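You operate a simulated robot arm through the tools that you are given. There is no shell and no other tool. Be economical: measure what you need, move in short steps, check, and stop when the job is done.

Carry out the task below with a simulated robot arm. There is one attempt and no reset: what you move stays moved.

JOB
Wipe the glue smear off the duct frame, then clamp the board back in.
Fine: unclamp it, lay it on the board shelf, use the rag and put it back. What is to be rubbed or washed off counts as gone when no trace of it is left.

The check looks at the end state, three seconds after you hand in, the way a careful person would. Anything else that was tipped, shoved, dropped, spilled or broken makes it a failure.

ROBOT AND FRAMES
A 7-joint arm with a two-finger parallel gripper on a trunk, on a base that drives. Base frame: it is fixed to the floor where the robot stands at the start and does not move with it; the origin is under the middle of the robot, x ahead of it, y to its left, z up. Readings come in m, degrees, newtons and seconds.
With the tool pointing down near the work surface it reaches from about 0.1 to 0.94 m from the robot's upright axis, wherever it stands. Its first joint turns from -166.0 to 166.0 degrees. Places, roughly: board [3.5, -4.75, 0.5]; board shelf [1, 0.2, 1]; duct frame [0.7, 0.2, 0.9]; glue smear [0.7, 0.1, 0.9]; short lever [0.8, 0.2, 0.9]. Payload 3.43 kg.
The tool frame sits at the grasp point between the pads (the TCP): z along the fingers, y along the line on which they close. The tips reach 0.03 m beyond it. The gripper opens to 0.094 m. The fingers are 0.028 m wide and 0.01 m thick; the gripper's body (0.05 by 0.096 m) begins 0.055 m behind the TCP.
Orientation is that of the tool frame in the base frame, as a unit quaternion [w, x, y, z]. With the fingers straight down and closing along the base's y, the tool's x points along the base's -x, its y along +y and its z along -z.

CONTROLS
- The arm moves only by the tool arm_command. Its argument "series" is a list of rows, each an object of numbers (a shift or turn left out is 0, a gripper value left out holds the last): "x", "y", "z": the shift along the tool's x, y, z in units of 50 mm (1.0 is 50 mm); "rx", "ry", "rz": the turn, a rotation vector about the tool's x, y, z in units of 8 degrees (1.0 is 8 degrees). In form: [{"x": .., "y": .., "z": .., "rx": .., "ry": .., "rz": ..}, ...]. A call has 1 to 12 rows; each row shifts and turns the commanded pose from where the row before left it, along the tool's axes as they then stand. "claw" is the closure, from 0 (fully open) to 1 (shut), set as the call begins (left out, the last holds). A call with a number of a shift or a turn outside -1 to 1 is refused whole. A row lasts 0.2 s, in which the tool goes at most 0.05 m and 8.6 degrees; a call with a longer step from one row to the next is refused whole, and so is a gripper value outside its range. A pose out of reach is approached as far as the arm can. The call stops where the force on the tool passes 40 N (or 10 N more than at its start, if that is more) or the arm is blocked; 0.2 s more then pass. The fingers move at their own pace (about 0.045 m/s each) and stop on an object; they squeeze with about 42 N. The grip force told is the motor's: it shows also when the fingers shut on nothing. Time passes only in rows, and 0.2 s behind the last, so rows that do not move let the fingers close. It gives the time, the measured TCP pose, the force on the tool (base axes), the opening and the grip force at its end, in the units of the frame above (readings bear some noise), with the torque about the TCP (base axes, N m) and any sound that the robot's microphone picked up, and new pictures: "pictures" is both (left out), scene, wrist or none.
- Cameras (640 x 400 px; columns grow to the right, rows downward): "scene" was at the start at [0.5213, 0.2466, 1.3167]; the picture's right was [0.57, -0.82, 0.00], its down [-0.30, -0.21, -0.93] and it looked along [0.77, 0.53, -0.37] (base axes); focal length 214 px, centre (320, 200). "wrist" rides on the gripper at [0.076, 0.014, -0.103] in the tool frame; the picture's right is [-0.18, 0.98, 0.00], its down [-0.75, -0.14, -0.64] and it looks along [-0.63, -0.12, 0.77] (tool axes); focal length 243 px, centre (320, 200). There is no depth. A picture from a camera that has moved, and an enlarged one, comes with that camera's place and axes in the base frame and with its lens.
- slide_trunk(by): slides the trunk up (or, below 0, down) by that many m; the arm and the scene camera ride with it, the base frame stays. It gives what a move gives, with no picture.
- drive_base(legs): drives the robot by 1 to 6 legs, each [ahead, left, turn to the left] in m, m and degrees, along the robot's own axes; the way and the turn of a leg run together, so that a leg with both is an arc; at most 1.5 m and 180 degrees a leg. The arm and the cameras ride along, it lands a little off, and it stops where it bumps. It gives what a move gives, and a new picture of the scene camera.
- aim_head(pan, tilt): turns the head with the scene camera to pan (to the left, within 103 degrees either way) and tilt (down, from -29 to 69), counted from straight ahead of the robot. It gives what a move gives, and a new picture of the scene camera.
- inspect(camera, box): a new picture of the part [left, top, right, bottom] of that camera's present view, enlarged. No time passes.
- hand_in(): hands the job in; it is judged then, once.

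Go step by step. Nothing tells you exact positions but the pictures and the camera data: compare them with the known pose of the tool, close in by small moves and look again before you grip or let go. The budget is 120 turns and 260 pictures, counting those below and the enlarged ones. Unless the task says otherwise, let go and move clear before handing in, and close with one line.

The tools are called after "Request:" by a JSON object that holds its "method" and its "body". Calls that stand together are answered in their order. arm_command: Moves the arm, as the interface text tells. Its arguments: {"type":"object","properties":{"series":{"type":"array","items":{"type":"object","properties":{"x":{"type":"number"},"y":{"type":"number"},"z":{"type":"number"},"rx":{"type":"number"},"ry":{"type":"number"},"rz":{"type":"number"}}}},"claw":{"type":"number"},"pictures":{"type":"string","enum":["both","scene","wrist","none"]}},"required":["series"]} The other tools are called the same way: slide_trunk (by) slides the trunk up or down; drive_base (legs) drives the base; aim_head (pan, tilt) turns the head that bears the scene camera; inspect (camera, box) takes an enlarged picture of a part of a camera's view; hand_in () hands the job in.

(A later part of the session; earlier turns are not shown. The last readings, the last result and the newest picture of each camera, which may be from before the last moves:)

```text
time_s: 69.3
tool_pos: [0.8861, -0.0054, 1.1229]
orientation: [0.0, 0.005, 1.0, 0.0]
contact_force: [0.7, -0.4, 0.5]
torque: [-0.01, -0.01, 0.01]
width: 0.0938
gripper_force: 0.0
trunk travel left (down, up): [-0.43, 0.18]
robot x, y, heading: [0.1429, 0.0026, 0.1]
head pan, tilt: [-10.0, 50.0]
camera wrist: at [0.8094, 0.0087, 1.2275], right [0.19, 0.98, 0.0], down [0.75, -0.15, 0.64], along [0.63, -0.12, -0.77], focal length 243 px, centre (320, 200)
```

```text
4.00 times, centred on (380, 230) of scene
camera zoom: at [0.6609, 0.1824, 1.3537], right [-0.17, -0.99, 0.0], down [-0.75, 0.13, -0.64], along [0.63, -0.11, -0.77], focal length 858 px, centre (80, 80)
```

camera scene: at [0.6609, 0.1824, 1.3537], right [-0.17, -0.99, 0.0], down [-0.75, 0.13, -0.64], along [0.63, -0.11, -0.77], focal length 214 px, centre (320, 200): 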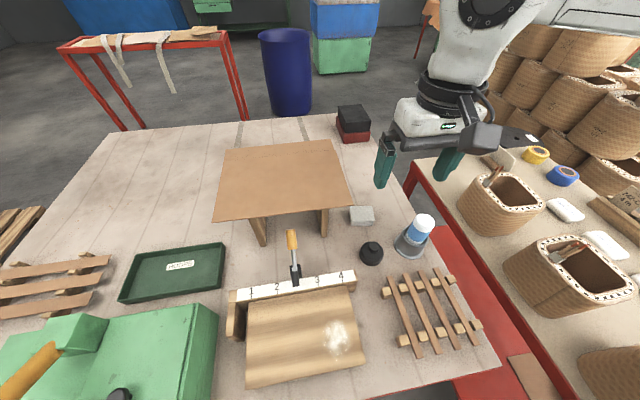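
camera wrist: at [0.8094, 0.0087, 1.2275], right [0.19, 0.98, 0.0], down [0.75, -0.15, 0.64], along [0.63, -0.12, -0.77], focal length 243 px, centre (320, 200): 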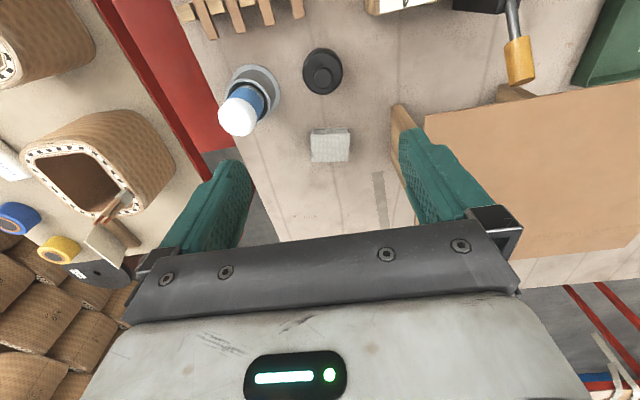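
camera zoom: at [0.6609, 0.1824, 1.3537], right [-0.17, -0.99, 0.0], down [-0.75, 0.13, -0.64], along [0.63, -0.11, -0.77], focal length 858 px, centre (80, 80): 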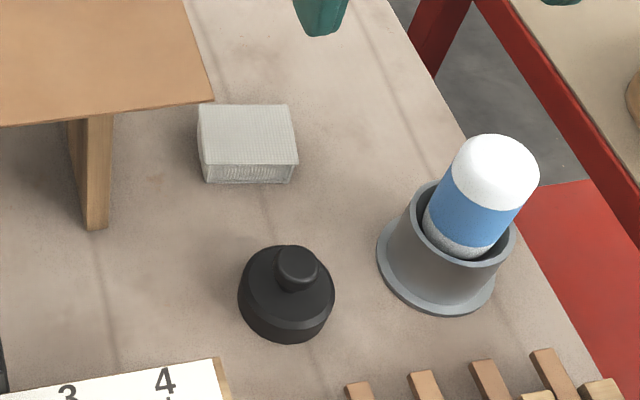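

The folded waffle cloth is the rag: about 0.072 × 0.057 × 0.03 m, centred at (1.029, -0.0125) and turned about -9°. I move above it with matching yaw.

Request:
{"method": "arm_command", "body": {"series": [{"x": -0.96}, {"x": -0.96}, {"x": -0.96, "y": -0.12}, {"rz": 0.55}, {"rz": 0.55}, {"z": 0.9}, {"z": 0.9}, {"z": 0.9}, {"z": 0.9}], "pictures": "both"}}

```text
time_s: 71.3
tool_pos: [1.0301, -0.0137, 0.9437]
orientation: [0.001, 0.081, 0.997, 0.001]
contact_force: [-0.7, -0.8, 0.3]
torque: [0.02, 0.0, 0.01]
width: 0.0942
gripper_force: 0.0
trunk travel left (down, up): [-0.43, 0.18]
robot x, y, heading: [0.1394, 0.0024, 0.0]
head pan, tilt: [-10.0, 50.0]
camera scene: at [0.6609, 0.1824, 1.3538], right [-0.17, -0.99, 0.0], down [-0.75, 0.13, -0.64], along [0.63, -0.11, -0.77], focal length 214 px, centre (320, 200)
camera wrist: at [0.9575, 0.0138, 1.0479], right [0.34, 0.94, 0.0], down [0.72, -0.26, 0.64], along [0.61, -0.22, -0.77], focal length 243 px, centre (320, 200)
```

scene: 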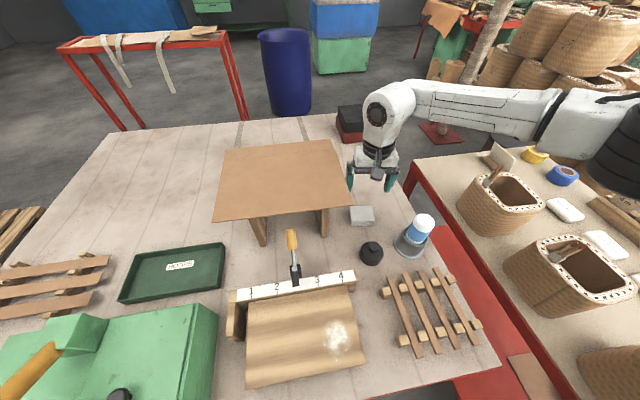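
wrist: 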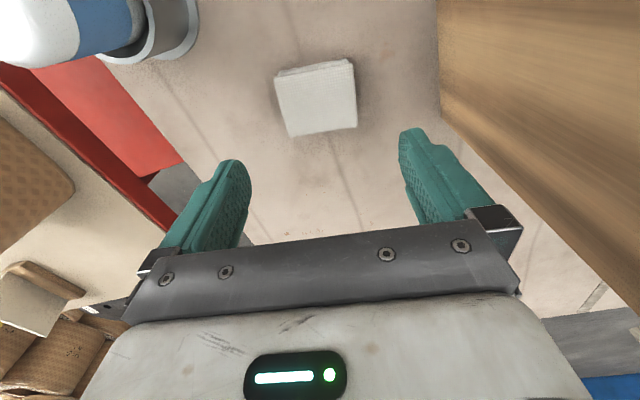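

The rag's centre reads (1.030, -0.014), right under the tool. I descend and grip its upper half.

Request:
{"method": "arm_command", "body": {"series": [{"z": 0.9}, {"z": 0.9}, {"z": 0.58}], "pictures": "wrist"}}

```text
time_s: 72.1
tool_pos: [1.0319, -0.0127, 0.8249]
orientation: [0.001, 0.08, 0.997, 0.0]
contact_force: [0.8, -0.6, -0.2]
torque: [-0.01, 0.0, -0.01]
width: 0.0943
gripper_force: 0.2
trunk travel left (down, up): [-0.43, 0.18]
robot x, y, heading: [0.142, 0.0008, 0.1]
head pan, tilt: [-10.0, 50.0]
camera wrist: at [0.9578, 0.0137, 0.9281], right [0.34, 0.94, 0.0], down [0.72, -0.26, 0.64], along [0.61, -0.22, -0.77], focal length 243 px, centre (320, 200)
```

wrist: 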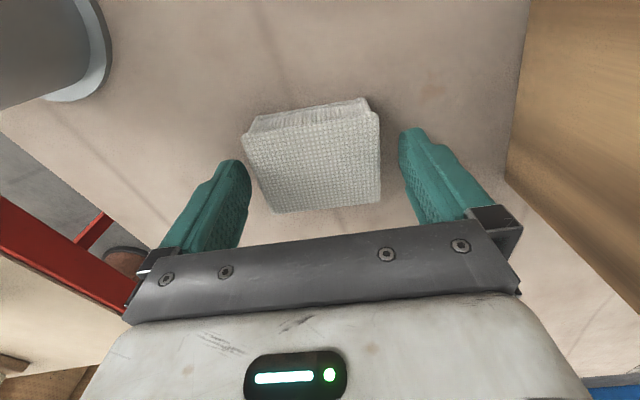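

Request:
{"method": "arm_command", "body": {"series": [{}, {}, {}, {}], "claw": 1, "pictures": "none"}}

Request:
{"method": "arm_command", "body": {"series": [{"z": -0.6}, {"z": -0.6}], "pictures": "both"}}

Request:
{"method": "inspect", "body": {"camera": "scene", "box": [300, 120, 440, 240]}}

```text
time_s: 73.1
tool_pos: [1.0315, -0.0127, 0.8245]
orientation: [0.001, 0.082, 0.997, 0.001]
contact_force: [0.0, 0.1, 0.1]
torque: [-0.01, -0.01, 0.04]
width: 0.0736
gripper_force: 42.2
trunk travel left (down, up): [-0.43, 0.18]
robot x, y, heading: [0.1362, 0.0027, 0.2]
head pan, tilt: [-10.0, 50.0]
```

```text
time_s: 73.7
tool_pos: [1.0304, -0.013, 0.8854]
orientation: [-0.001, 0.082, 0.997, -0.001]
contact_force: [-0.2, 0.3, 0.1]
torque: [-0.02, 0.01, 0.02]
width: 0.0738
gripper_force: 41.0
trunk travel left (down, up): [-0.43, 0.18]
robot x, y, heading: [0.1409, 0.0023, 0.3]
head pan, tilt: [-10.0, 50.0]
camera scene: at [0.661, 0.1824, 1.3536], right [-0.17, -0.99, 0.0], down [-0.76, 0.13, -0.64], along [0.63, -0.11, -0.77], focal length 214 px, centre (320, 200)
camera wrist: at [0.9564, 0.014, 0.9885], right [0.34, 0.94, 0.0], down [0.72, -0.26, 0.64], along [0.6, -0.22, -0.77], focal length 243 px, centre (320, 200)
```

scene: 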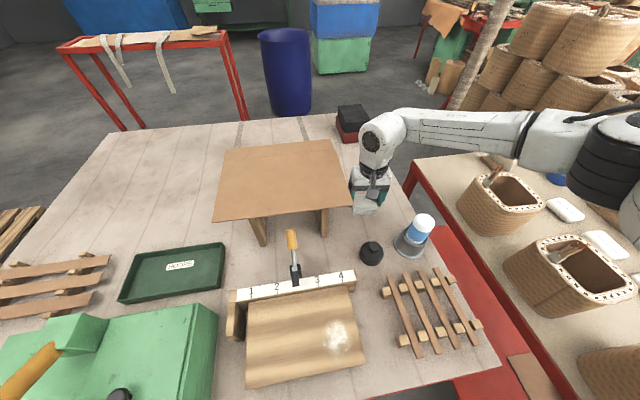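
wrist: 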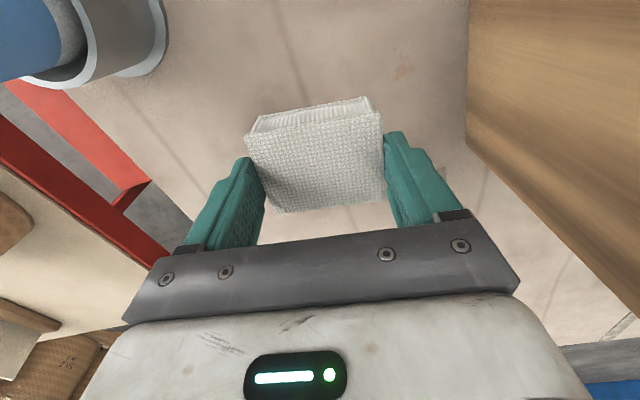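

```text
3.33 times, centred on (370, 180) of scene
camera zoom: at [0.661, 0.1824, 1.3536], right [-0.17, -0.99, 0.0], down [-0.76, 0.13, -0.64], along [0.63, -0.11, -0.77], focal length 715 px, centre (153, 267)
```

zoom: 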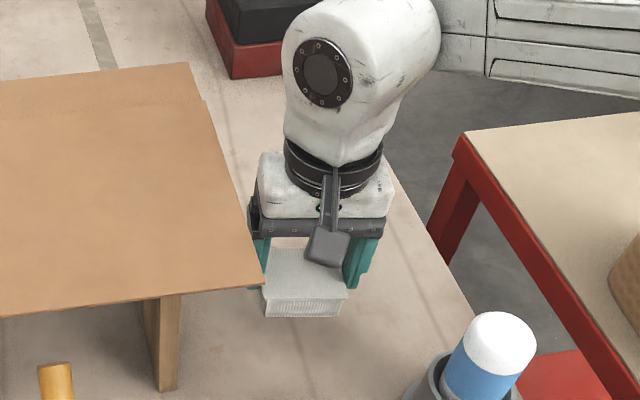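

The rag is held. I raise it, drive back to the start position, and carry it over the smear, which spans x 0.675–0.757 and y 0.108–0.172 with the frame top at about z=0.855.

Request:
{"method": "arm_command", "body": {"series": [{"z": -0.95}, {"z": -0.95}, {"z": -0.95}, {"z": -0.95}, {"rz": -0.55}, {"rz": -0.55}], "pictures": "none"}}

Request:
{"method": "drive_base", "body": {"legs": [[-0.14, 0, 0]]}}

Request:
{"method": "arm_command", "body": {"series": [{"x": 0.85, "y": 0.4}, {"x": 0.85, "y": 0.5}, {"x": 0.85, "y": 0.5}, {"x": 0.85, "y": 0.5}, {"y": 0.9}], "pictures": "both"}}

```text
time_s: 75.1
tool_pos: [1.0302, -0.0127, 1.0758]
orientation: [0.001, 0.004, 1.0, 0.0]
contact_force: [0.1, 0.2, -0.5]
torque: [0.01, -0.01, -0.02]
width: 0.0734
gripper_force: 42.7
trunk travel left (down, up): [-0.43, 0.18]
robot x, y, heading: [0.14, 0.0007, 0.2]
head pan, tilt: [-10.0, 50.0]
```

```text
time_s: 76.4
tool_pos: [0.8921, -0.0126, 1.0763]
orientation: [0.001, 0.005, 1.0, 0.0]
contact_force: [0.2, 0.3, -0.3]
torque: [0.0, 0.04, -0.01]
width: 0.0736
gripper_force: 42.2
trunk travel left (down, up): [-0.43, 0.18]
robot x, y, heading: [0.0041, 0.0005, 0.1]
head pan, tilt: [-10.0, 50.0]
camera scene: at [0.5218, 0.1825, 1.3536], right [-0.17, -0.99, 0.0], down [-0.76, 0.13, -0.64], along [0.63, -0.11, -0.77], focal length 214 px, centre (320, 200)
```

scene: 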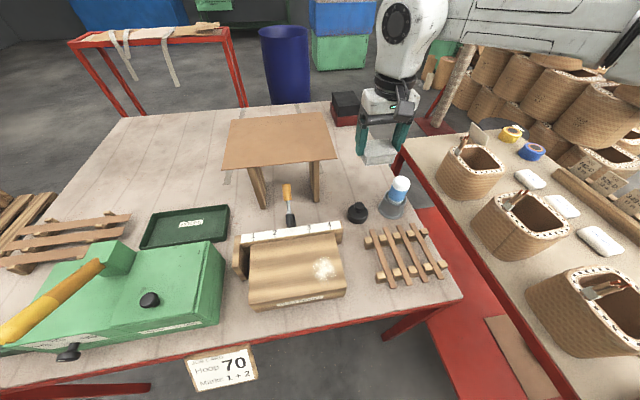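

```text
time_s: 77.6
tool_pos: [0.7207, 0.1287, 1.0745]
orientation: [0.0, 0.006, 1.0, 0.0]
contact_force: [-0.3, -0.6, -0.9]
torque: [0.04, -0.01, 0.01]
width: 0.0737
gripper_force: 42.2
trunk travel left (down, up): [-0.43, 0.18]
robot x, y, heading: [-0.0008, -0.0005, 0.4]
head pan, tilt: [-10.0, 50.0]
camera scene: at [0.5216, 0.1818, 1.3538], right [-0.17, -0.99, 0.0], down [-0.75, 0.13, -0.64], along [0.63, -0.11, -0.77], focal length 214 px, centre (320, 200)
camera wrist: at [0.6452, 0.1434, 1.1789], right [0.19, 0.98, 0.0], down [0.75, -0.15, 0.64], along [0.63, -0.12, -0.77], focal length 243 px, centre (320, 200)
```

scene: 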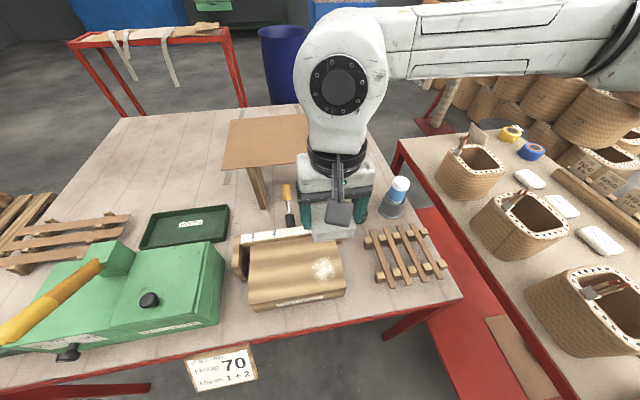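
wrist: 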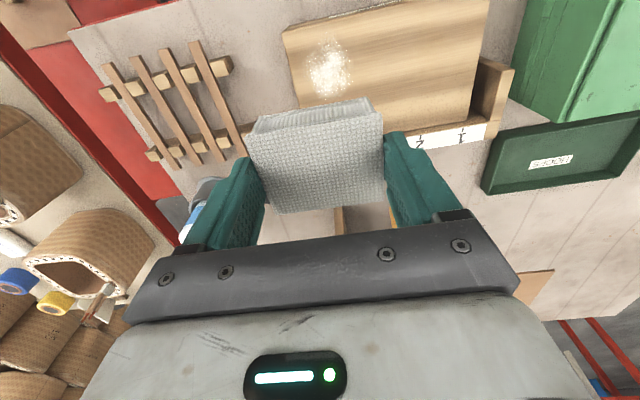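

Smear confirmed at (0.712, 0.143). I lower the rag onto it.

Request:
{"method": "arm_command", "body": {"series": [{"x": 0.12, "y": 0.26, "z": 0.8}, {"z": 0.9}, {"z": 0.9}, {"z": 0.75}], "pictures": "none"}}

Request:
{"method": "arm_command", "body": {"series": [{"z": 0.06}, {"z": 0.06}], "pictures": "scene"}}

```text
time_s: 78.6
tool_pos: [0.7158, 0.1412, 0.9068]
orientation: [0.0, 0.003, 1.0, 0.0]
contact_force: [-0.1, -0.5, -0.4]
torque: [0.01, 0.01, 0.0]
width: 0.0737
gripper_force: 41.6
trunk travel left (down, up): [-0.43, 0.18]
robot x, y, heading: [0.0014, -0.0017, 0.1]
head pan, tilt: [-10.0, 50.0]
```

```text
time_s: 79.2
tool_pos: [0.7159, 0.1428, 0.9019]
orientation: [0.001, 0.004, 1.0, 0.0]
contact_force: [0.7, 0.0, -0.4]
torque: [0.01, -0.01, 0.01]
width: 0.0735
gripper_force: 42.1
trunk travel left (down, up): [-0.43, 0.18]
robot x, y, heading: [0.003, -0.0017, -0.1]
head pan, tilt: [-10.0, 50.0]
camera scene: at [0.5216, 0.1826, 1.3537], right [-0.17, -0.99, 0.0], down [-0.76, 0.13, -0.64], along [0.63, -0.11, -0.77], focal length 214 px, centre (320, 200)
```

scene: 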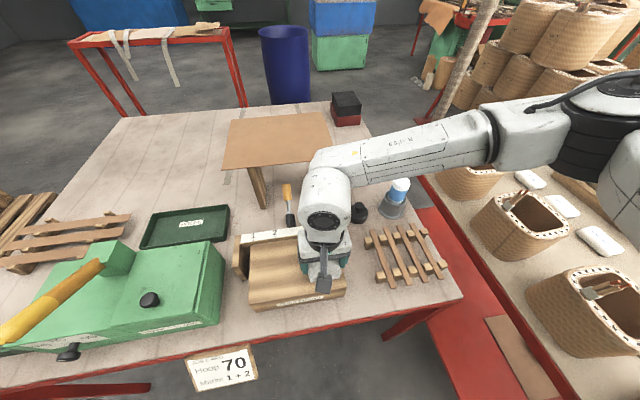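

Not touching yet; I ease further down in small steps.

Request:
{"method": "arm_command", "body": {"series": [{"z": 0.06}, {"z": 0.06}], "pictures": "none"}}

Request:
{"method": "arm_command", "body": {"series": [{"z": 0.05}], "pictures": "none"}}

```text
time_s: 79.8
tool_pos: [0.7149, 0.143, 0.8985]
orientation: [0.002, 0.004, 1.0, 0.001]
contact_force: [-2.6, -4.8, 34.1]
torque: [-0.53, 0.25, 0.0]
width: 0.0739
gripper_force: 41.8
trunk travel left (down, up): [-0.43, 0.18]
robot x, y, heading: [0.0003, -0.0019, 0.2]
head pan, tilt: [-10.0, 50.0]
```

```text
time_s: 80.1
tool_pos: [0.7163, 0.1417, 0.898]
orientation: [0.001, 0.005, 1.0, 0.002]
contact_force: [-6.3, -4.5, 22.4]
torque: [-0.47, 0.3, 0.01]
width: 0.0734
gripper_force: 41.8
trunk travel left (down, up): [-0.43, 0.18]
robot x, y, heading: [0.0029, -0.002, 0.1]
head pan, tilt: [-10.0, 50.0]
stopped in row 1: the force on the tool passed its limit at 50 N (the readings are from after the stop); the commanded pose is now the measured one
```

Contact at TCP z≈0.899 with about 20 N. I rub back and forth along x, shifting sideways.

Request:
{"method": "arm_command", "body": {"series": [{"z": -0.015}, {"x": 0.25}, {"x": 0.25}, {"x": -0.4}, {"x": -0.4}, {"x": -0.3}, {"x": 0.4}, {"x": 0.4}, {"x": 0.3}], "pictures": "scene"}}

```text
time_s: 82.1
tool_pos: [0.6922, 0.1425, 0.899]
orientation: [0.003, 0.005, 1.0, 0.001]
contact_force: [11.0, 0.3, 23.9]
torque: [-0.01, -0.34, -0.02]
width: 0.0737
gripper_force: 41.6
trunk travel left (down, up): [-0.43, 0.18]
robot x, y, heading: [-0.0007, 0.0004, 0.4]
head pan, tilt: [-10.0, 50.0]
camera scene: at [0.5215, 0.1821, 1.3539], right [-0.17, -0.99, 0.0], down [-0.75, 0.13, -0.64], along [0.63, -0.11, -0.77], focal length 214 px, centre (320, 200)
```

scene: 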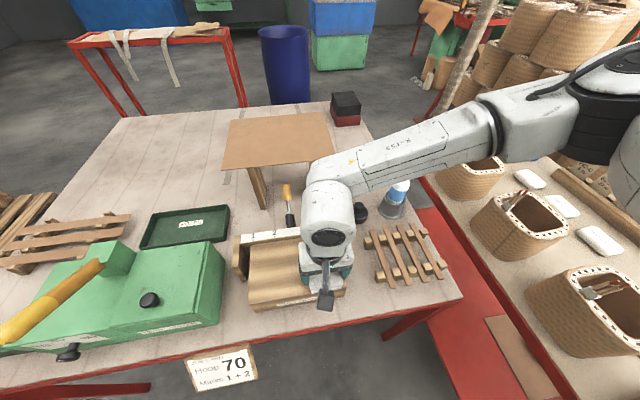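

The stroke goes well. More strokes, shifted left and then right.

Request:
{"method": "arm_command", "body": {"series": [{"y": 0.26}, {"x": -0.4}, {"x": -0.4}, {"x": -0.35}, {"x": 0.4}, {"x": 0.4}, {"x": 0.35}, {"y": -0.26}, {"y": -0.26}], "pictures": "none"}}

Request:
{"method": "arm_command", "body": {"series": [{"x": -0.4}, {"x": -0.4}, {"x": -0.35}, {"x": 0.4}, {"x": 0.4}, {"x": 0.35}, {"x": -0.4}, {"x": -0.4}, {"x": -0.3}, {"y": 0.3}], "pictures": "none"}}

Request:
{"method": "arm_command", "body": {"series": [{"z": -0.8}, {"z": -0.9}, {"x": -0.9, "z": -0.2}, {"x": -0.9}], "pictures": "scene"}}

Request:
{"method": "inspect", "body": {"camera": "scene", "box": [220, 210, 380, 320]}}

```text
time_s: 84.1
tool_pos: [0.6909, 0.1315, 0.8983]
orientation: [0.001, 0.003, 1.0, 0.002]
contact_force: [-2.8, 9.4, 22.9]
torque: [0.26, -0.09, -0.01]
width: 0.0736
gripper_force: 42.0
trunk travel left (down, up): [-0.43, 0.18]
robot x, y, heading: [-0.0015, 0.0011, 0.4]
head pan, tilt: [-10.0, 50.0]
```

```text
time_s: 86.3
tool_pos: [0.7486, 0.143, 0.8983]
orientation: [0.004, 0.006, 1.0, -0.001]
contact_force: [2.6, -7.1, 18.1]
torque: [-0.17, 0.11, 0.09]
width: 0.0735
gripper_force: 42.1
trunk travel left (down, up): [-0.43, 0.18]
robot x, y, heading: [-0.0009, -0.0012, 0.1]
head pan, tilt: [-10.0, 50.0]
```

```text
time_s: 87.3
tool_pos: [0.8378, 0.1441, 0.9942]
orientation: [0.001, 0.005, 1.0, 0.001]
contact_force: [-0.2, -0.2, -0.5]
torque: [0.01, 0.03, 0.01]
width: 0.0736
gripper_force: 42.1
trunk travel left (down, up): [-0.43, 0.18]
robot x, y, heading: [0.0006, -0.0017, 0.4]
head pan, tilt: [-10.0, 50.0]
camera scene: at [0.5216, 0.1823, 1.3537], right [-0.17, -0.99, 0.0], down [-0.75, 0.13, -0.64], along [0.63, -0.11, -0.77], focal length 214 px, centre (320, 200)
```

scene: 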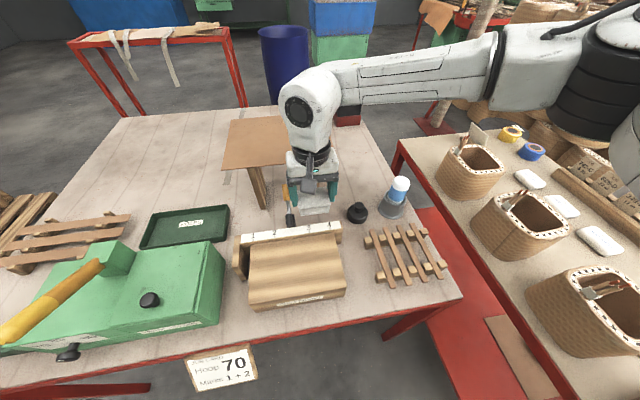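

```text
3.64 times, centred on (300, 265) of scene
camera zoom: at [0.5216, 0.1823, 1.3537], right [-0.17, -0.99, 0.0], down [-0.75, 0.13, -0.64], along [0.63, -0.11, -0.77], focal length 780 px, centre (393, -36)
```

zoom: 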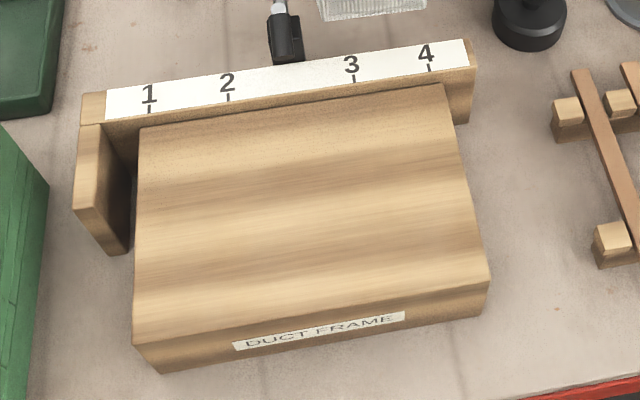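

The smear looks gone. I zoom in to check for traces before putting the rag back.

Request:
{"method": "inspect", "body": {"camera": "scene", "box": [295, 240, 350, 300]}}

Request:
{"method": "arm_command", "body": {"series": [{"y": -0.9, "z": -0.3}, {"y": -0.9, "z": -0.4}, {"y": -0.9, "z": -0.4}, {"x": -0.4, "y": -0.4, "z": -0.4}], "pictures": "wrist"}}

```text
6.67 times, centred on (322, 270) of scene
camera zoom: at [0.5216, 0.1823, 1.3537], right [-0.17, -0.99, 0.0], down [-0.75, 0.13, -0.64], along [0.63, -0.11, -0.77], focal length 1430 px, centre (303, -267)
```

zoom: 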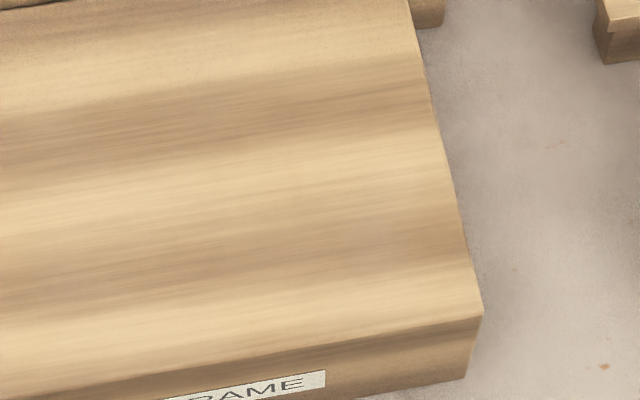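

```text
time_s: 88.3
tool_pos: [0.8534, -0.0128, 1.0688]
orientation: [0.002, 0.004, 1.0, 0.001]
contact_force: [0.0, -0.2, -1.4]
torque: [-0.02, -0.01, 0.01]
width: 0.0735
gripper_force: 41.5
trunk travel left (down, up): [-0.43, 0.18]
robot x, y, heading: [0.0001, -0.0023, 0.3]
head pan, tilt: [-10.0, 50.0]
camera wrist: at [0.7782, 0.0021, 1.1723], right [0.19, 0.98, 0.0], down [0.75, -0.15, 0.64], along [0.63, -0.12, -0.77], focal length 243 px, centre (320, 200)
```

wrist: 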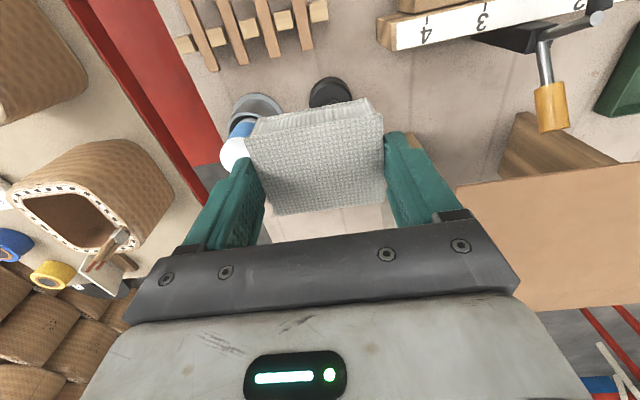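

The frame is clean. I carry the rag back to its original spot.

Request:
{"method": "drive_base", "body": {"legs": [[0.14, 0, 0]]}}

Request:
{"method": "arm_command", "body": {"series": [{"x": -0.76}, {"rz": 0.55}, {"rz": 0.55}], "pictures": "none"}}

```text
time_s: 89.7
tool_pos: [0.9957, -0.0126, 1.0685]
orientation: [0.003, 0.004, 1.0, 0.001]
contact_force: [-0.5, 0.2, -0.1]
torque: [0.01, -0.03, 0.01]
width: 0.0734
gripper_force: 42.1
trunk travel left (down, up): [-0.43, 0.18]
robot x, y, heading: [0.1428, 0.0023, 0.4]
head pan, tilt: [-10.0, 50.0]
camera scene: at [0.662, 0.1827, 1.3538], right [-0.17, -0.99, 0.0], down [-0.75, 0.13, -0.64], along [0.63, -0.11, -0.77], focal length 214 px, centre (320, 200)
```

scene: 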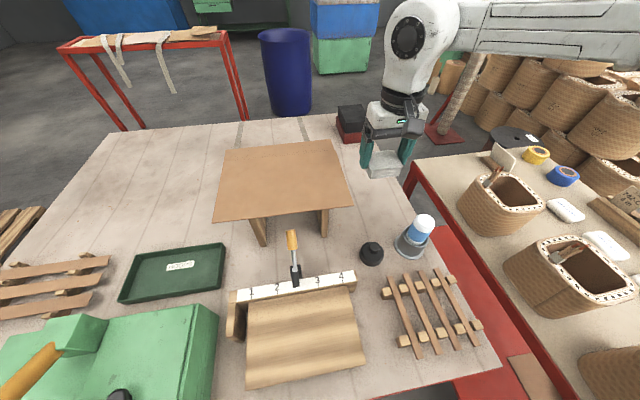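

```text
time_s: 90.5
tool_pos: [1.0331, -0.0116, 1.0676]
orientation: [0.002, 0.082, 0.997, 0.0]
contact_force: [0.5, 0.1, -0.3]
torque: [0.03, 0.0, 0.02]
width: 0.0735
gripper_force: 42.5
trunk travel left (down, up): [-0.43, 0.18]
robot x, y, heading: [0.1431, -0.0002, 0.4]
head pan, tilt: [-10.0, 50.0]
```

Request:
{"method": "arm_command", "body": {"series": [{"z": 0.95}, {"z": 0.95}, {"z": 0.95}, {"z": 0.95}, {"z": 0.9}], "pictures": "none"}}

Request:
{"method": "arm_command", "body": {"series": [{"z": 0.06}], "pictures": "wrist"}}

```text
time_s: 91.7
tool_pos: [1.033, -0.0116, 0.8339]
orientation: [0.002, 0.082, 0.997, 0.001]
contact_force: [0.7, 0.2, -0.9]
torque: [0.02, 0.01, -0.01]
width: 0.0737
gripper_force: 41.7
trunk travel left (down, up): [-0.43, 0.18]
robot x, y, heading: [0.1418, 0.0003, 0.0]
head pan, tilt: [-10.0, 50.0]
```

```text
time_s: 92.1
tool_pos: [1.0335, -0.0115, 0.8309]
orientation: [0.001, 0.082, 0.997, 0.0]
contact_force: [-0.1, 0.4, -0.8]
torque: [-0.01, -0.03, -0.01]
width: 0.0735
gripper_force: 41.7
trunk travel left (down, up): [-0.43, 0.18]
robot x, y, heading: [0.1438, -0.0035, 0.0]
head pan, tilt: [-10.0, 50.0]
camera wrist: at [0.9605, 0.0143, 0.9338], right [0.34, 0.94, 0.0], down [0.72, -0.26, 0.64], along [0.61, -0.22, -0.77], focal length 243 px, centre (320, 200)
```

wrist: 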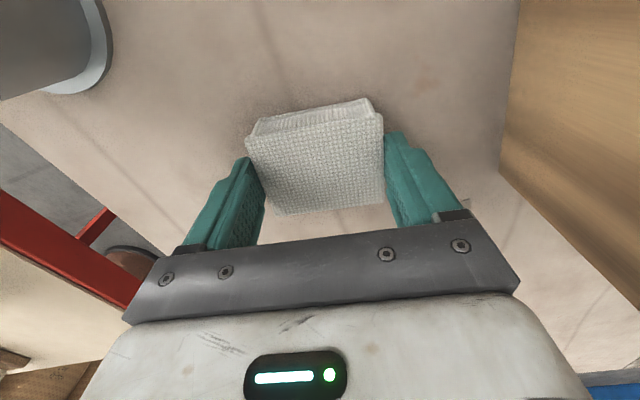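

Request:
{"method": "arm_command", "body": {"series": [{"z": 0.06}, {"z": 0.05}], "pictures": "none"}}

Request:
{"method": "arm_command", "body": {"series": [{"z": 0.03}], "pictures": "none"}}

```text
time_s: 92.7
tool_pos: [1.0331, -0.0108, 0.8256]
orientation: [0.002, 0.081, 0.997, 0.0]
contact_force: [0.7, 0.3, -0.5]
torque: [0.01, 0.02, 0.0]
width: 0.0734
gripper_force: 42.0
trunk travel left (down, up): [-0.43, 0.18]
robot x, y, heading: [0.1417, 0.0005, 0.1]
head pan, tilt: [-10.0, 50.0]
```

```text
time_s: 93.1
tool_pos: [1.0339, -0.0135, 0.8234]
orientation: [0.001, 0.081, 0.997, 0.0]
contact_force: [-0.8, 0.2, 0.8]
torque: [-0.04, -0.02, 0.02]
width: 0.0734
gripper_force: 42.1
trunk travel left (down, up): [-0.43, 0.18]
robot x, y, heading: [0.1404, -0.0011, 0.2]
head pan, tilt: [-10.0, 50.0]
```

The rag is at its table height again. I release and rise clear.

Request:
{"method": "arm_command", "body": {"series": [{}, {}, {"z": -0.3}, {"z": -0.9}, {"z": -0.95}, {"z": -0.95}, {"z": -0.95}, {"z": -0.95}, {"z": -0.95}, {"rz": -0.55}, {"rz": -0.55}], "claw": 0, "pictures": "both"}}

Request:
{"method": "drive_base", "body": {"legs": [[-0.14, 0, 0]]}}

```text
time_s: 95.5
tool_pos: [1.0319, -0.0126, 1.1218]
orientation: [0.001, 0.005, 1.0, 0.0]
contact_force: [0.7, 0.5, -0.6]
torque: [0.02, -0.01, -0.01]
width: 0.0941
gripper_force: 0.0
trunk travel left (down, up): [-0.43, 0.18]
robot x, y, heading: [0.1421, -0.0033, 0.1]
head pan, tilt: [-10.0, 50.0]
camera scene: at [0.6622, 0.1827, 1.3537], right [-0.17, -0.99, 0.0], down [-0.76, 0.13, -0.64], along [0.63, -0.11, -0.77], focal length 214 px, centre (320, 200)
camera wrist: at [0.9563, 0.0022, 1.2252], right [0.19, 0.98, 0.0], down [0.75, -0.15, 0.64], along [0.63, -0.12, -0.77], focal length 243 px, centre (320, 200)
```

scene: 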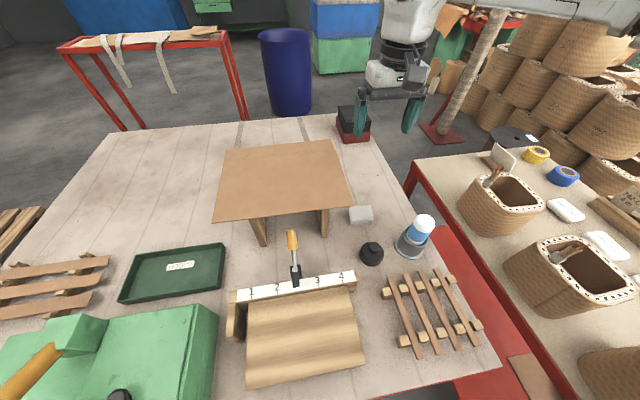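
wrist: 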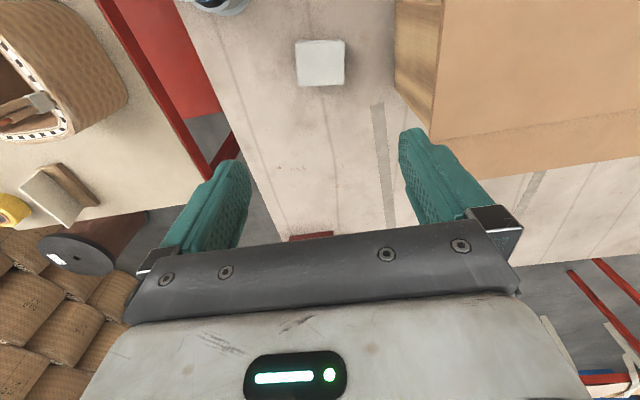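

```text
time_s: 96.8
tool_pos: [0.8913, -0.0126, 1.1221]
orientation: [0.002, 0.004, 1.0, 0.001]
contact_force: [0.6, 0.2, -0.8]
torque: [-0.02, 0.05, 0.01]
width: 0.0941
gripper_force: 0.0
trunk travel left (down, up): [-0.43, 0.18]
robot x, y, heading: [-0.0006, -0.0011, 0.2]
head pan, tilt: [-10.0, 50.0]
camera scene: at [0.5215, 0.1821, 1.3536], right [-0.17, -0.99, 0.0], down [-0.76, 0.13, -0.64], along [0.63, -0.11, -0.77], focal length 214 px, centre (320, 200)
```

scene: 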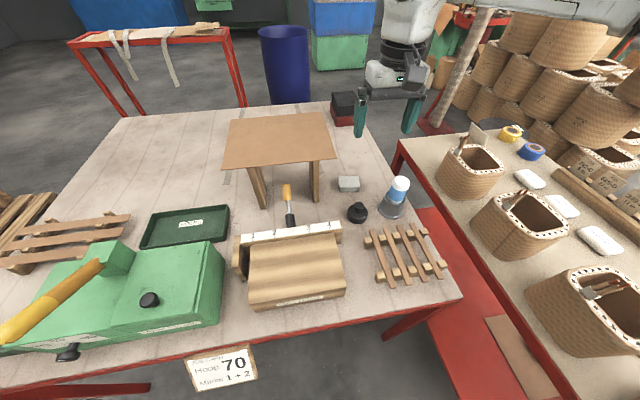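

The rag is back in place and the board is still stable on the shelf. I reverse my earlier wrist turn to get level again for re-gripping the board.

Request:
{"method": "arm_command", "body": {"series": [{"x": 0.7, "y": 0.65}, {"x": 0.7, "y": 0.65}, {"x": 0.7, "y": 0.65}, {"x": 0.8, "y": 0.55}, {"y": 0.9}, {"y": 0.9}, {"ry": -1}, {"ry": -1}, {"ry": -1}, {"ry": -1}, {"ry": -0.12}], "pictures": "none"}}

Request:
{"method": "arm_command", "body": {"series": [{"rz": -1}, {"rz": -1}, {"rz": -1}, {"rz": -1}, {"rz": -1}, {"rz": -1}, {"rz": -1}, {"rz": -1}, {"rz": -1}, {"rz": -1}, {"rz": -1}, {"rz": -0.25}], "claw": 0.5, "pictures": "none"}}

Request:
{"method": "arm_command", "body": {"series": [{"rx": 1}, {"rx": 1}, {"rx": 1}, {"rx": 1}, {"rx": 1}, {"rx": 1}, {"rx": 1}], "pictures": "wrist"}}

```text
time_s: 99.2
tool_pos: [0.7485, 0.2042, 1.1212]
orientation: [0.286, 0.005, 0.958, -0.001]
contact_force: [0.7, -0.4, -0.7]
torque: [0.02, 0.03, -0.01]
width: 0.094
gripper_force: 0.1
trunk travel left (down, up): [-0.43, 0.18]
robot x, y, heading: [0.0009, 0.0033, 0.5]
head pan, tilt: [-10.0, 50.0]
```

```text
time_s: 101.8
tool_pos: [0.7478, 0.2034, 1.1186]
orientation: [0.2, -0.675, 0.682, -0.196]
contact_force: [-0.2, 0.1, 0.8]
torque: [0.0, 0.0, 0.04]
width: 0.0474
gripper_force: 0.0
trunk travel left (down, up): [-0.43, 0.18]
robot x, y, heading: [-0.0022, -0.0009, 0.1]
head pan, tilt: [-10.0, 50.0]
```

```text
time_s: 103.4
tool_pos: [0.7477, 0.2024, 1.1226]
orientation: [0.497, -0.5, 0.505, -0.498]
contact_force: [0.5, 0.1, 0.8]
torque: [0.03, -0.02, 0.05]
width: 0.0472
gripper_force: 0.0
trunk travel left (down, up): [-0.43, 0.18]
robot x, y, heading: [0.0033, 0.0002, 0.2]
head pan, tilt: [-10.0, 50.0]
camera wrist: at [0.6454, 0.128, 1.1103], right [-0.01, 0.19, -0.98], down [-0.63, 0.76, 0.15], along [0.77, 0.62, 0.11], focal length 243 px, centre (320, 200)
```

wrist: 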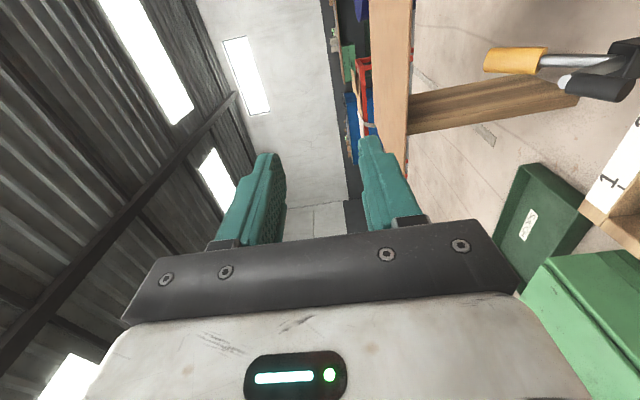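

Level again. I drop the trunk to the board's height and move forward to the release point (0.884, 0.2025, 1.035).

Request:
{"method": "slide_trunk", "body": {"by": -0.086}}

Request:
{"method": "arm_command", "body": {"series": [{"z": 0.8}, {"z": 0.8}], "pictures": "wrist"}}

Request:
{"method": "inspect", "body": {"camera": "wrist", "box": [230, 60, 430, 240]}}

```text
time_s: 104.6
tool_pos: [0.7496, 0.2035, 1.0359]
orientation: [0.495, -0.501, 0.506, -0.498]
contact_force: [0.3, 0.5, 0.3]
torque: [0.0, -0.01, 0.02]
width: 0.0473
gripper_force: 0.1
trunk travel left (down, up): [-0.344, 0.266]
robot x, y, heading: [0.005, -0.0034, 0.0]
head pan, tilt: [-10.0, 50.0]
```

```text
time_s: 105.2
tool_pos: [0.8267, 0.2037, 1.0247]
orientation: [0.49, -0.507, 0.509, -0.495]
contact_force: [-0.7, -0.4, -0.5]
torque: [0.0, -0.02, 0.0]
width: 0.0471
gripper_force: 0.0
trunk travel left (down, up): [-0.344, 0.266]
robot x, y, heading: [-0.0031, -0.0007, 0.5]
head pan, tilt: [-10.0, 50.0]
camera wrist: at [0.7232, 0.1278, 1.0156], right [-0.03, 0.18, -0.98], down [-0.63, 0.76, 0.16], along [0.77, 0.63, 0.09], focal length 243 px, centre (320, 200)
```

wrist: 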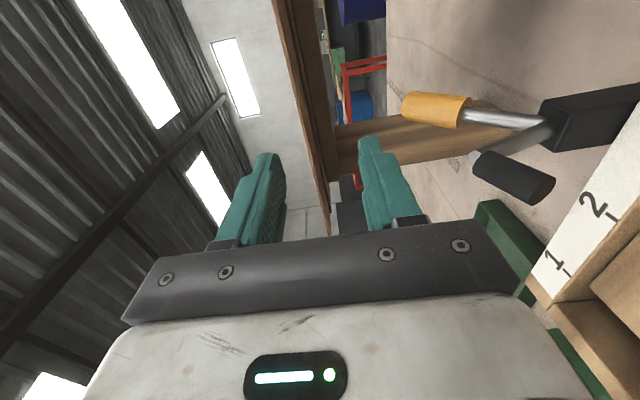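

```text
2.22 times, centred on (330, 150) of wrist
camera zoom: at [0.7232, 0.1278, 1.0156], right [-0.03, 0.18, -0.98], down [-0.63, 0.76, 0.16], along [0.77, 0.63, 0.09], focal length 539 px, centre (298, 311)
```

zoom: 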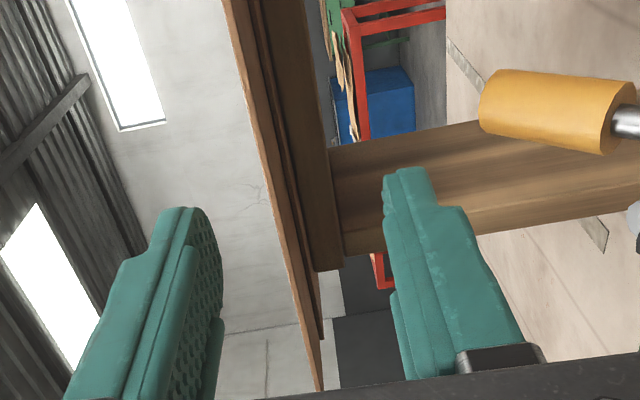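

The arm sagged slightly (pitch about 1.8° down, z −1 cm). I correct that, then go in.

Request:
{"method": "arm_command", "body": {"series": [{"rx": 0.2, "y": -0.25}, {"z": 0.5, "rx": 0.03}], "pictures": "none"}}

```text
time_s: 105.8
tool_pos: [0.852, 0.2011, 1.0394]
orientation: [0.499, -0.495, 0.503, -0.503]
contact_force: [-0.7, -0.7, 0.9]
torque: [0.0, 0.0, 0.01]
width: 0.0472
gripper_force: 0.1
trunk travel left (down, up): [-0.344, 0.266]
robot x, y, heading: [0.0006, -0.0015, 0.2]
head pan, tilt: [-10.0, 50.0]
```

Request:
{"method": "arm_command", "body": {"series": [{"z": 0.35, "y": 0.06}, {"z": 0.27}], "pictures": "none"}}

Request:
{"method": "inspect", "body": {"camera": "wrist", "box": [230, 60, 430, 240]}}

```text
time_s: 106.4
tool_pos: [0.8837, 0.2023, 1.0361]
orientation: [0.499, -0.496, 0.503, -0.502]
contact_force: [0.8, -0.8, -0.4]
torque: [0.01, 0.03, -0.04]
width: 0.0473
gripper_force: 0.1
trunk travel left (down, up): [-0.344, 0.266]
robot x, y, heading: [0.0035, -0.0015, 0.2]
head pan, tilt: [-10.0, 50.0]
```

```text
2.22 times, centred on (330, 150) of wrist
camera zoom: at [0.7803, 0.127, 1.0229], right [0.0, 0.19, -0.98], down [-0.63, 0.76, 0.14], along [0.77, 0.62, 0.12], focal length 539 px, centre (298, 311)
```

zoom: 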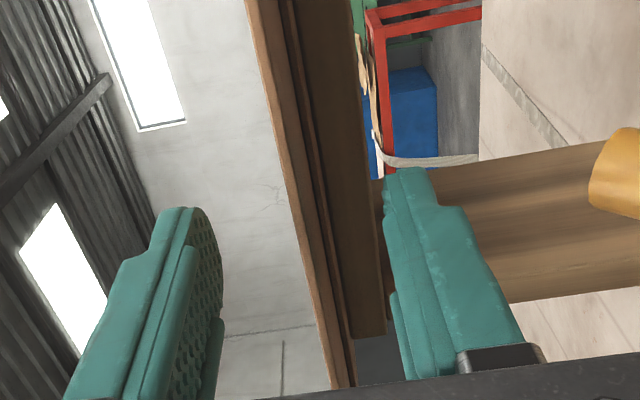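

Fingers straddle the board edge at the earlier grasp point. I close, then lift slightly.

Request:
{"method": "arm_command", "body": {"series": [{}, {}, {}, {}], "claw": 1, "pictures": "none"}}

Request:
{"method": "slide_trunk", "body": {"by": 0.05}}

Request:
{"method": "aim_head", "body": {"pan": 30, "tilt": 40}}

Request:
{"method": "arm_command", "body": {"series": [{}], "pictures": "wrist"}}

```text
time_s: 107.4
tool_pos: [0.8831, 0.2015, 1.0354]
orientation: [-0.498, 0.498, -0.501, 0.502]
contact_force: [0.1, -0.5, 0.1]
torque: [0.03, 0.08, -0.02]
width: 0.0022
gripper_force: 38.0
trunk travel left (down, up): [-0.344, 0.266]
robot x, y, heading: [0.0035, 0.0006, 0.7]
head pan, tilt: [-10.0, 50.0]
```

```text
time_s: 108.3
tool_pos: [0.8828, 0.2022, 1.0841]
orientation: [-0.498, 0.498, -0.501, 0.503]
contact_force: [-0.7, -0.3, -1.0]
torque: [-0.02, 0.17, -0.02]
width: 0.0022
gripper_force: 37.4
trunk travel left (down, up): [-0.394, 0.216]
robot x, y, heading: [0.0003, -0.004, 0.3]
head pan, tilt: [-10.0, 50.0]
```

```text
time_s: 109.4
tool_pos: [0.8828, 0.2013, 1.0857]
orientation: [-0.498, 0.497, -0.502, 0.503]
contact_force: [-0.7, -0.7, -1.2]
torque: [0.01, 0.15, 0.02]
width: 0.002
gripper_force: 37.1
trunk travel left (down, up): [-0.394, 0.216]
robot x, y, heading: [-0.0006, 0.0025, 0.4]
head pan, tilt: [30.0, 40.0]
camera scene: at [0.519, 0.2381, 1.3318], right [0.5, -0.86, 0.0], down [-0.56, -0.32, -0.77], along [0.66, 0.38, -0.64], focal length 214 px, centre (320, 200)
```

scene: 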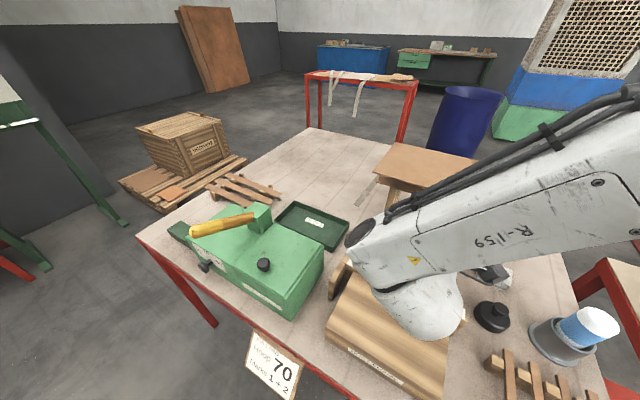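

```text
time_s: 109.8
tool_pos: [0.8824, 0.2026, 1.0863]
orientation: [0.499, -0.497, 0.502, -0.502]
contact_force: [0.3, 0.1, -1.6]
torque: [0.0, 0.1, 0.01]
width: 0.0022
gripper_force: 37.1
trunk travel left (down, up): [-0.394, 0.216]
robot x, y, heading: [-0.0007, 0.0012, 0.2]
head pan, tilt: [30.0, 40.0]
camera wrist: at [0.7801, 0.1269, 1.0726], right [0.0, 0.19, -0.98], down [-0.63, 0.76, 0.14], along [0.77, 0.62, 0.12], focal length 243 px, centre (320, 200)
```

wrist: 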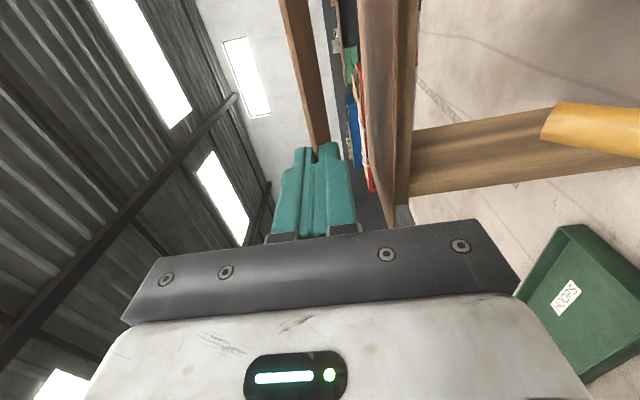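

The board is held again. I retract, drive back 0.2 m, and line up with the original grip pose (0.6295, 0.2012, 0.858).

Request:
{"method": "arm_command", "body": {"series": [{"z": -0.55}, {"z": -0.55}], "pictures": "none"}}

Request:
{"method": "drive_base", "body": {"legs": [[-0.2, 0, 0]]}}

Request:
{"method": "arm_command", "body": {"series": [{}], "pictures": "wrist"}}

```text
time_s: 110.4
tool_pos: [0.8285, 0.2024, 1.0859]
orientation: [-0.498, 0.497, -0.502, 0.503]
contact_force: [0.0, -0.4, -2.1]
torque: [0.01, 0.17, 0.01]
width: 0.0021
gripper_force: 36.5
trunk travel left (down, up): [-0.394, 0.216]
robot x, y, heading: [0.0016, 0.0013, 0.3]
head pan, tilt: [30.0, 40.0]
```

```text
time_s: 112.0
tool_pos: [0.6273, 0.2024, 1.086]
orientation: [0.498, -0.497, 0.503, -0.501]
contact_force: [0.8, 0.4, -1.9]
torque: [-0.01, 0.17, -0.02]
width: 0.0025
gripper_force: 36.9
trunk travel left (down, up): [-0.394, 0.216]
robot x, y, heading: [-0.2016, 0.001, 0.2]
head pan, tilt: [30.0, 40.0]
camera scene: at [0.3165, 0.2379, 1.3318], right [0.5, -0.86, 0.0], down [-0.56, -0.32, -0.77], along [0.66, 0.39, -0.64], focal length 214 px, centre (320, 200)
```

scene: 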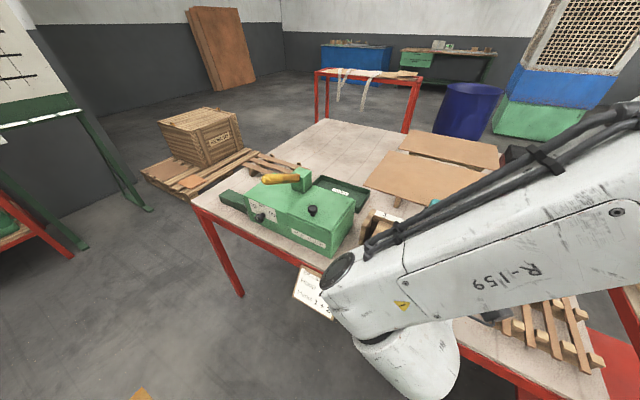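

```text
time_s: 112.4
tool_pos: [0.626, 0.2033, 1.0843]
orientation: [0.497, -0.499, 0.504, -0.501]
contact_force: [-0.2, -0.3, -1.1]
torque: [-0.03, 0.16, 0.01]
width: 0.0023
gripper_force: 37.1
trunk travel left (down, up): [-0.394, 0.216]
robot x, y, heading: [-0.2, 0.0018, 0.2]
head pan, tilt: [30.0, 40.0]
camera wrist: at [0.5223, 0.1271, 1.0714], right [0.0, 0.19, -0.98], down [-0.63, 0.76, 0.14], along [0.77, 0.62, 0.12], focal length 243 px, centre (320, 200)
```

wrist: 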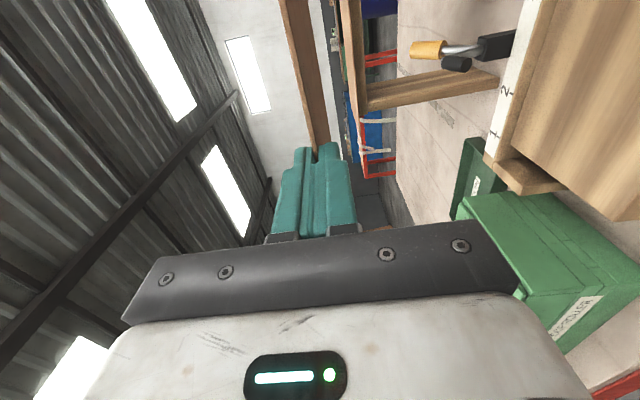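

Position matches closely. I set it 6–8 mm short of the rail, lower the trunk to just above the frame, then check.

Request:
{"method": "arm_command", "body": {"series": [{"z": -0.12, "x": 0.03}], "pictures": "none"}}

Request:
{"method": "slide_trunk", "body": {"by": -0.2}}

Request:
{"method": "arm_command", "body": {"series": [{}], "pictures": "wrist"}}

Request:
{"method": "aim_head", "body": {"pan": 60, "tilt": 25}}

```text
time_s: 112.8
tool_pos: [0.6181, 0.1998, 1.0819]
orientation: [0.496, -0.499, 0.505, -0.499]
contact_force: [-1.2, 0.4, -2.5]
torque: [-0.02, 0.15, -0.03]
width: 0.0023
gripper_force: 37.5
trunk travel left (down, up): [-0.394, 0.216]
robot x, y, heading: [-0.1993, 0.0007, 0.3]
head pan, tilt: [30.0, 40.0]
```

```text
time_s: 115.0
tool_pos: [0.6193, 0.2005, 0.883]
orientation: [0.497, -0.498, 0.505, -0.5]
contact_force: [-3.0, -0.4, 2.1]
torque: [0.07, -0.55, -0.03]
width: 0.0066
gripper_force: 40.7
trunk travel left (down, up): [-0.194, 0.416]
robot x, y, heading: [-0.2023, -0.0007, -0.0]
head pan, tilt: [30.0, 40.0]
```

```text
time_s: 115.4
tool_pos: [0.6192, 0.2008, 0.8821]
orientation: [0.497, -0.499, 0.504, -0.5]
contact_force: [-2.0, 1.1, 0.9]
torque: [-0.08, -0.52, 0.18]
width: 0.0061
gripper_force: 40.3
trunk travel left (down, up): [-0.194, 0.416]
robot x, y, heading: [-0.2003, -0.0025, 0.1]
head pan, tilt: [30.0, 40.0]
camera wrist: at [0.5155, 0.1256, 0.8695], right [-0.01, 0.19, -0.98], down [-0.63, 0.76, 0.15], along [0.77, 0.62, 0.11], focal length 243 px, centre (320, 200)
```

wrist: 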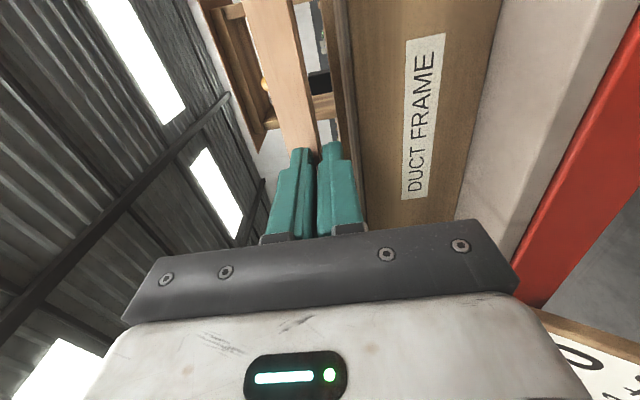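

```text
time_s: 116.3
tool_pos: [0.6195, 0.2009, 0.8816]
orientation: [0.496, -0.5, 0.504, -0.5]
contact_force: [-3.3, 0.1, 1.8]
torque: [0.08, -0.53, -0.15]
width: 0.0062
gripper_force: 40.3
trunk travel left (down, up): [-0.194, 0.416]
robot x, y, heading: [-0.2008, -0.0008, 0.1]
head pan, tilt: [60.0, 25.0]
camera scene: at [0.2885, 0.275, 1.1552], right [0.87, -0.5, 0.0], down [-0.21, -0.37, -0.91], along [0.45, 0.79, -0.42], focal length 214 px, centre (320, 200)
```

scene: 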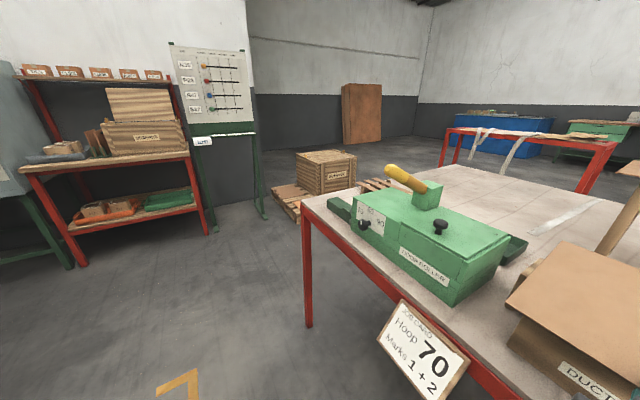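

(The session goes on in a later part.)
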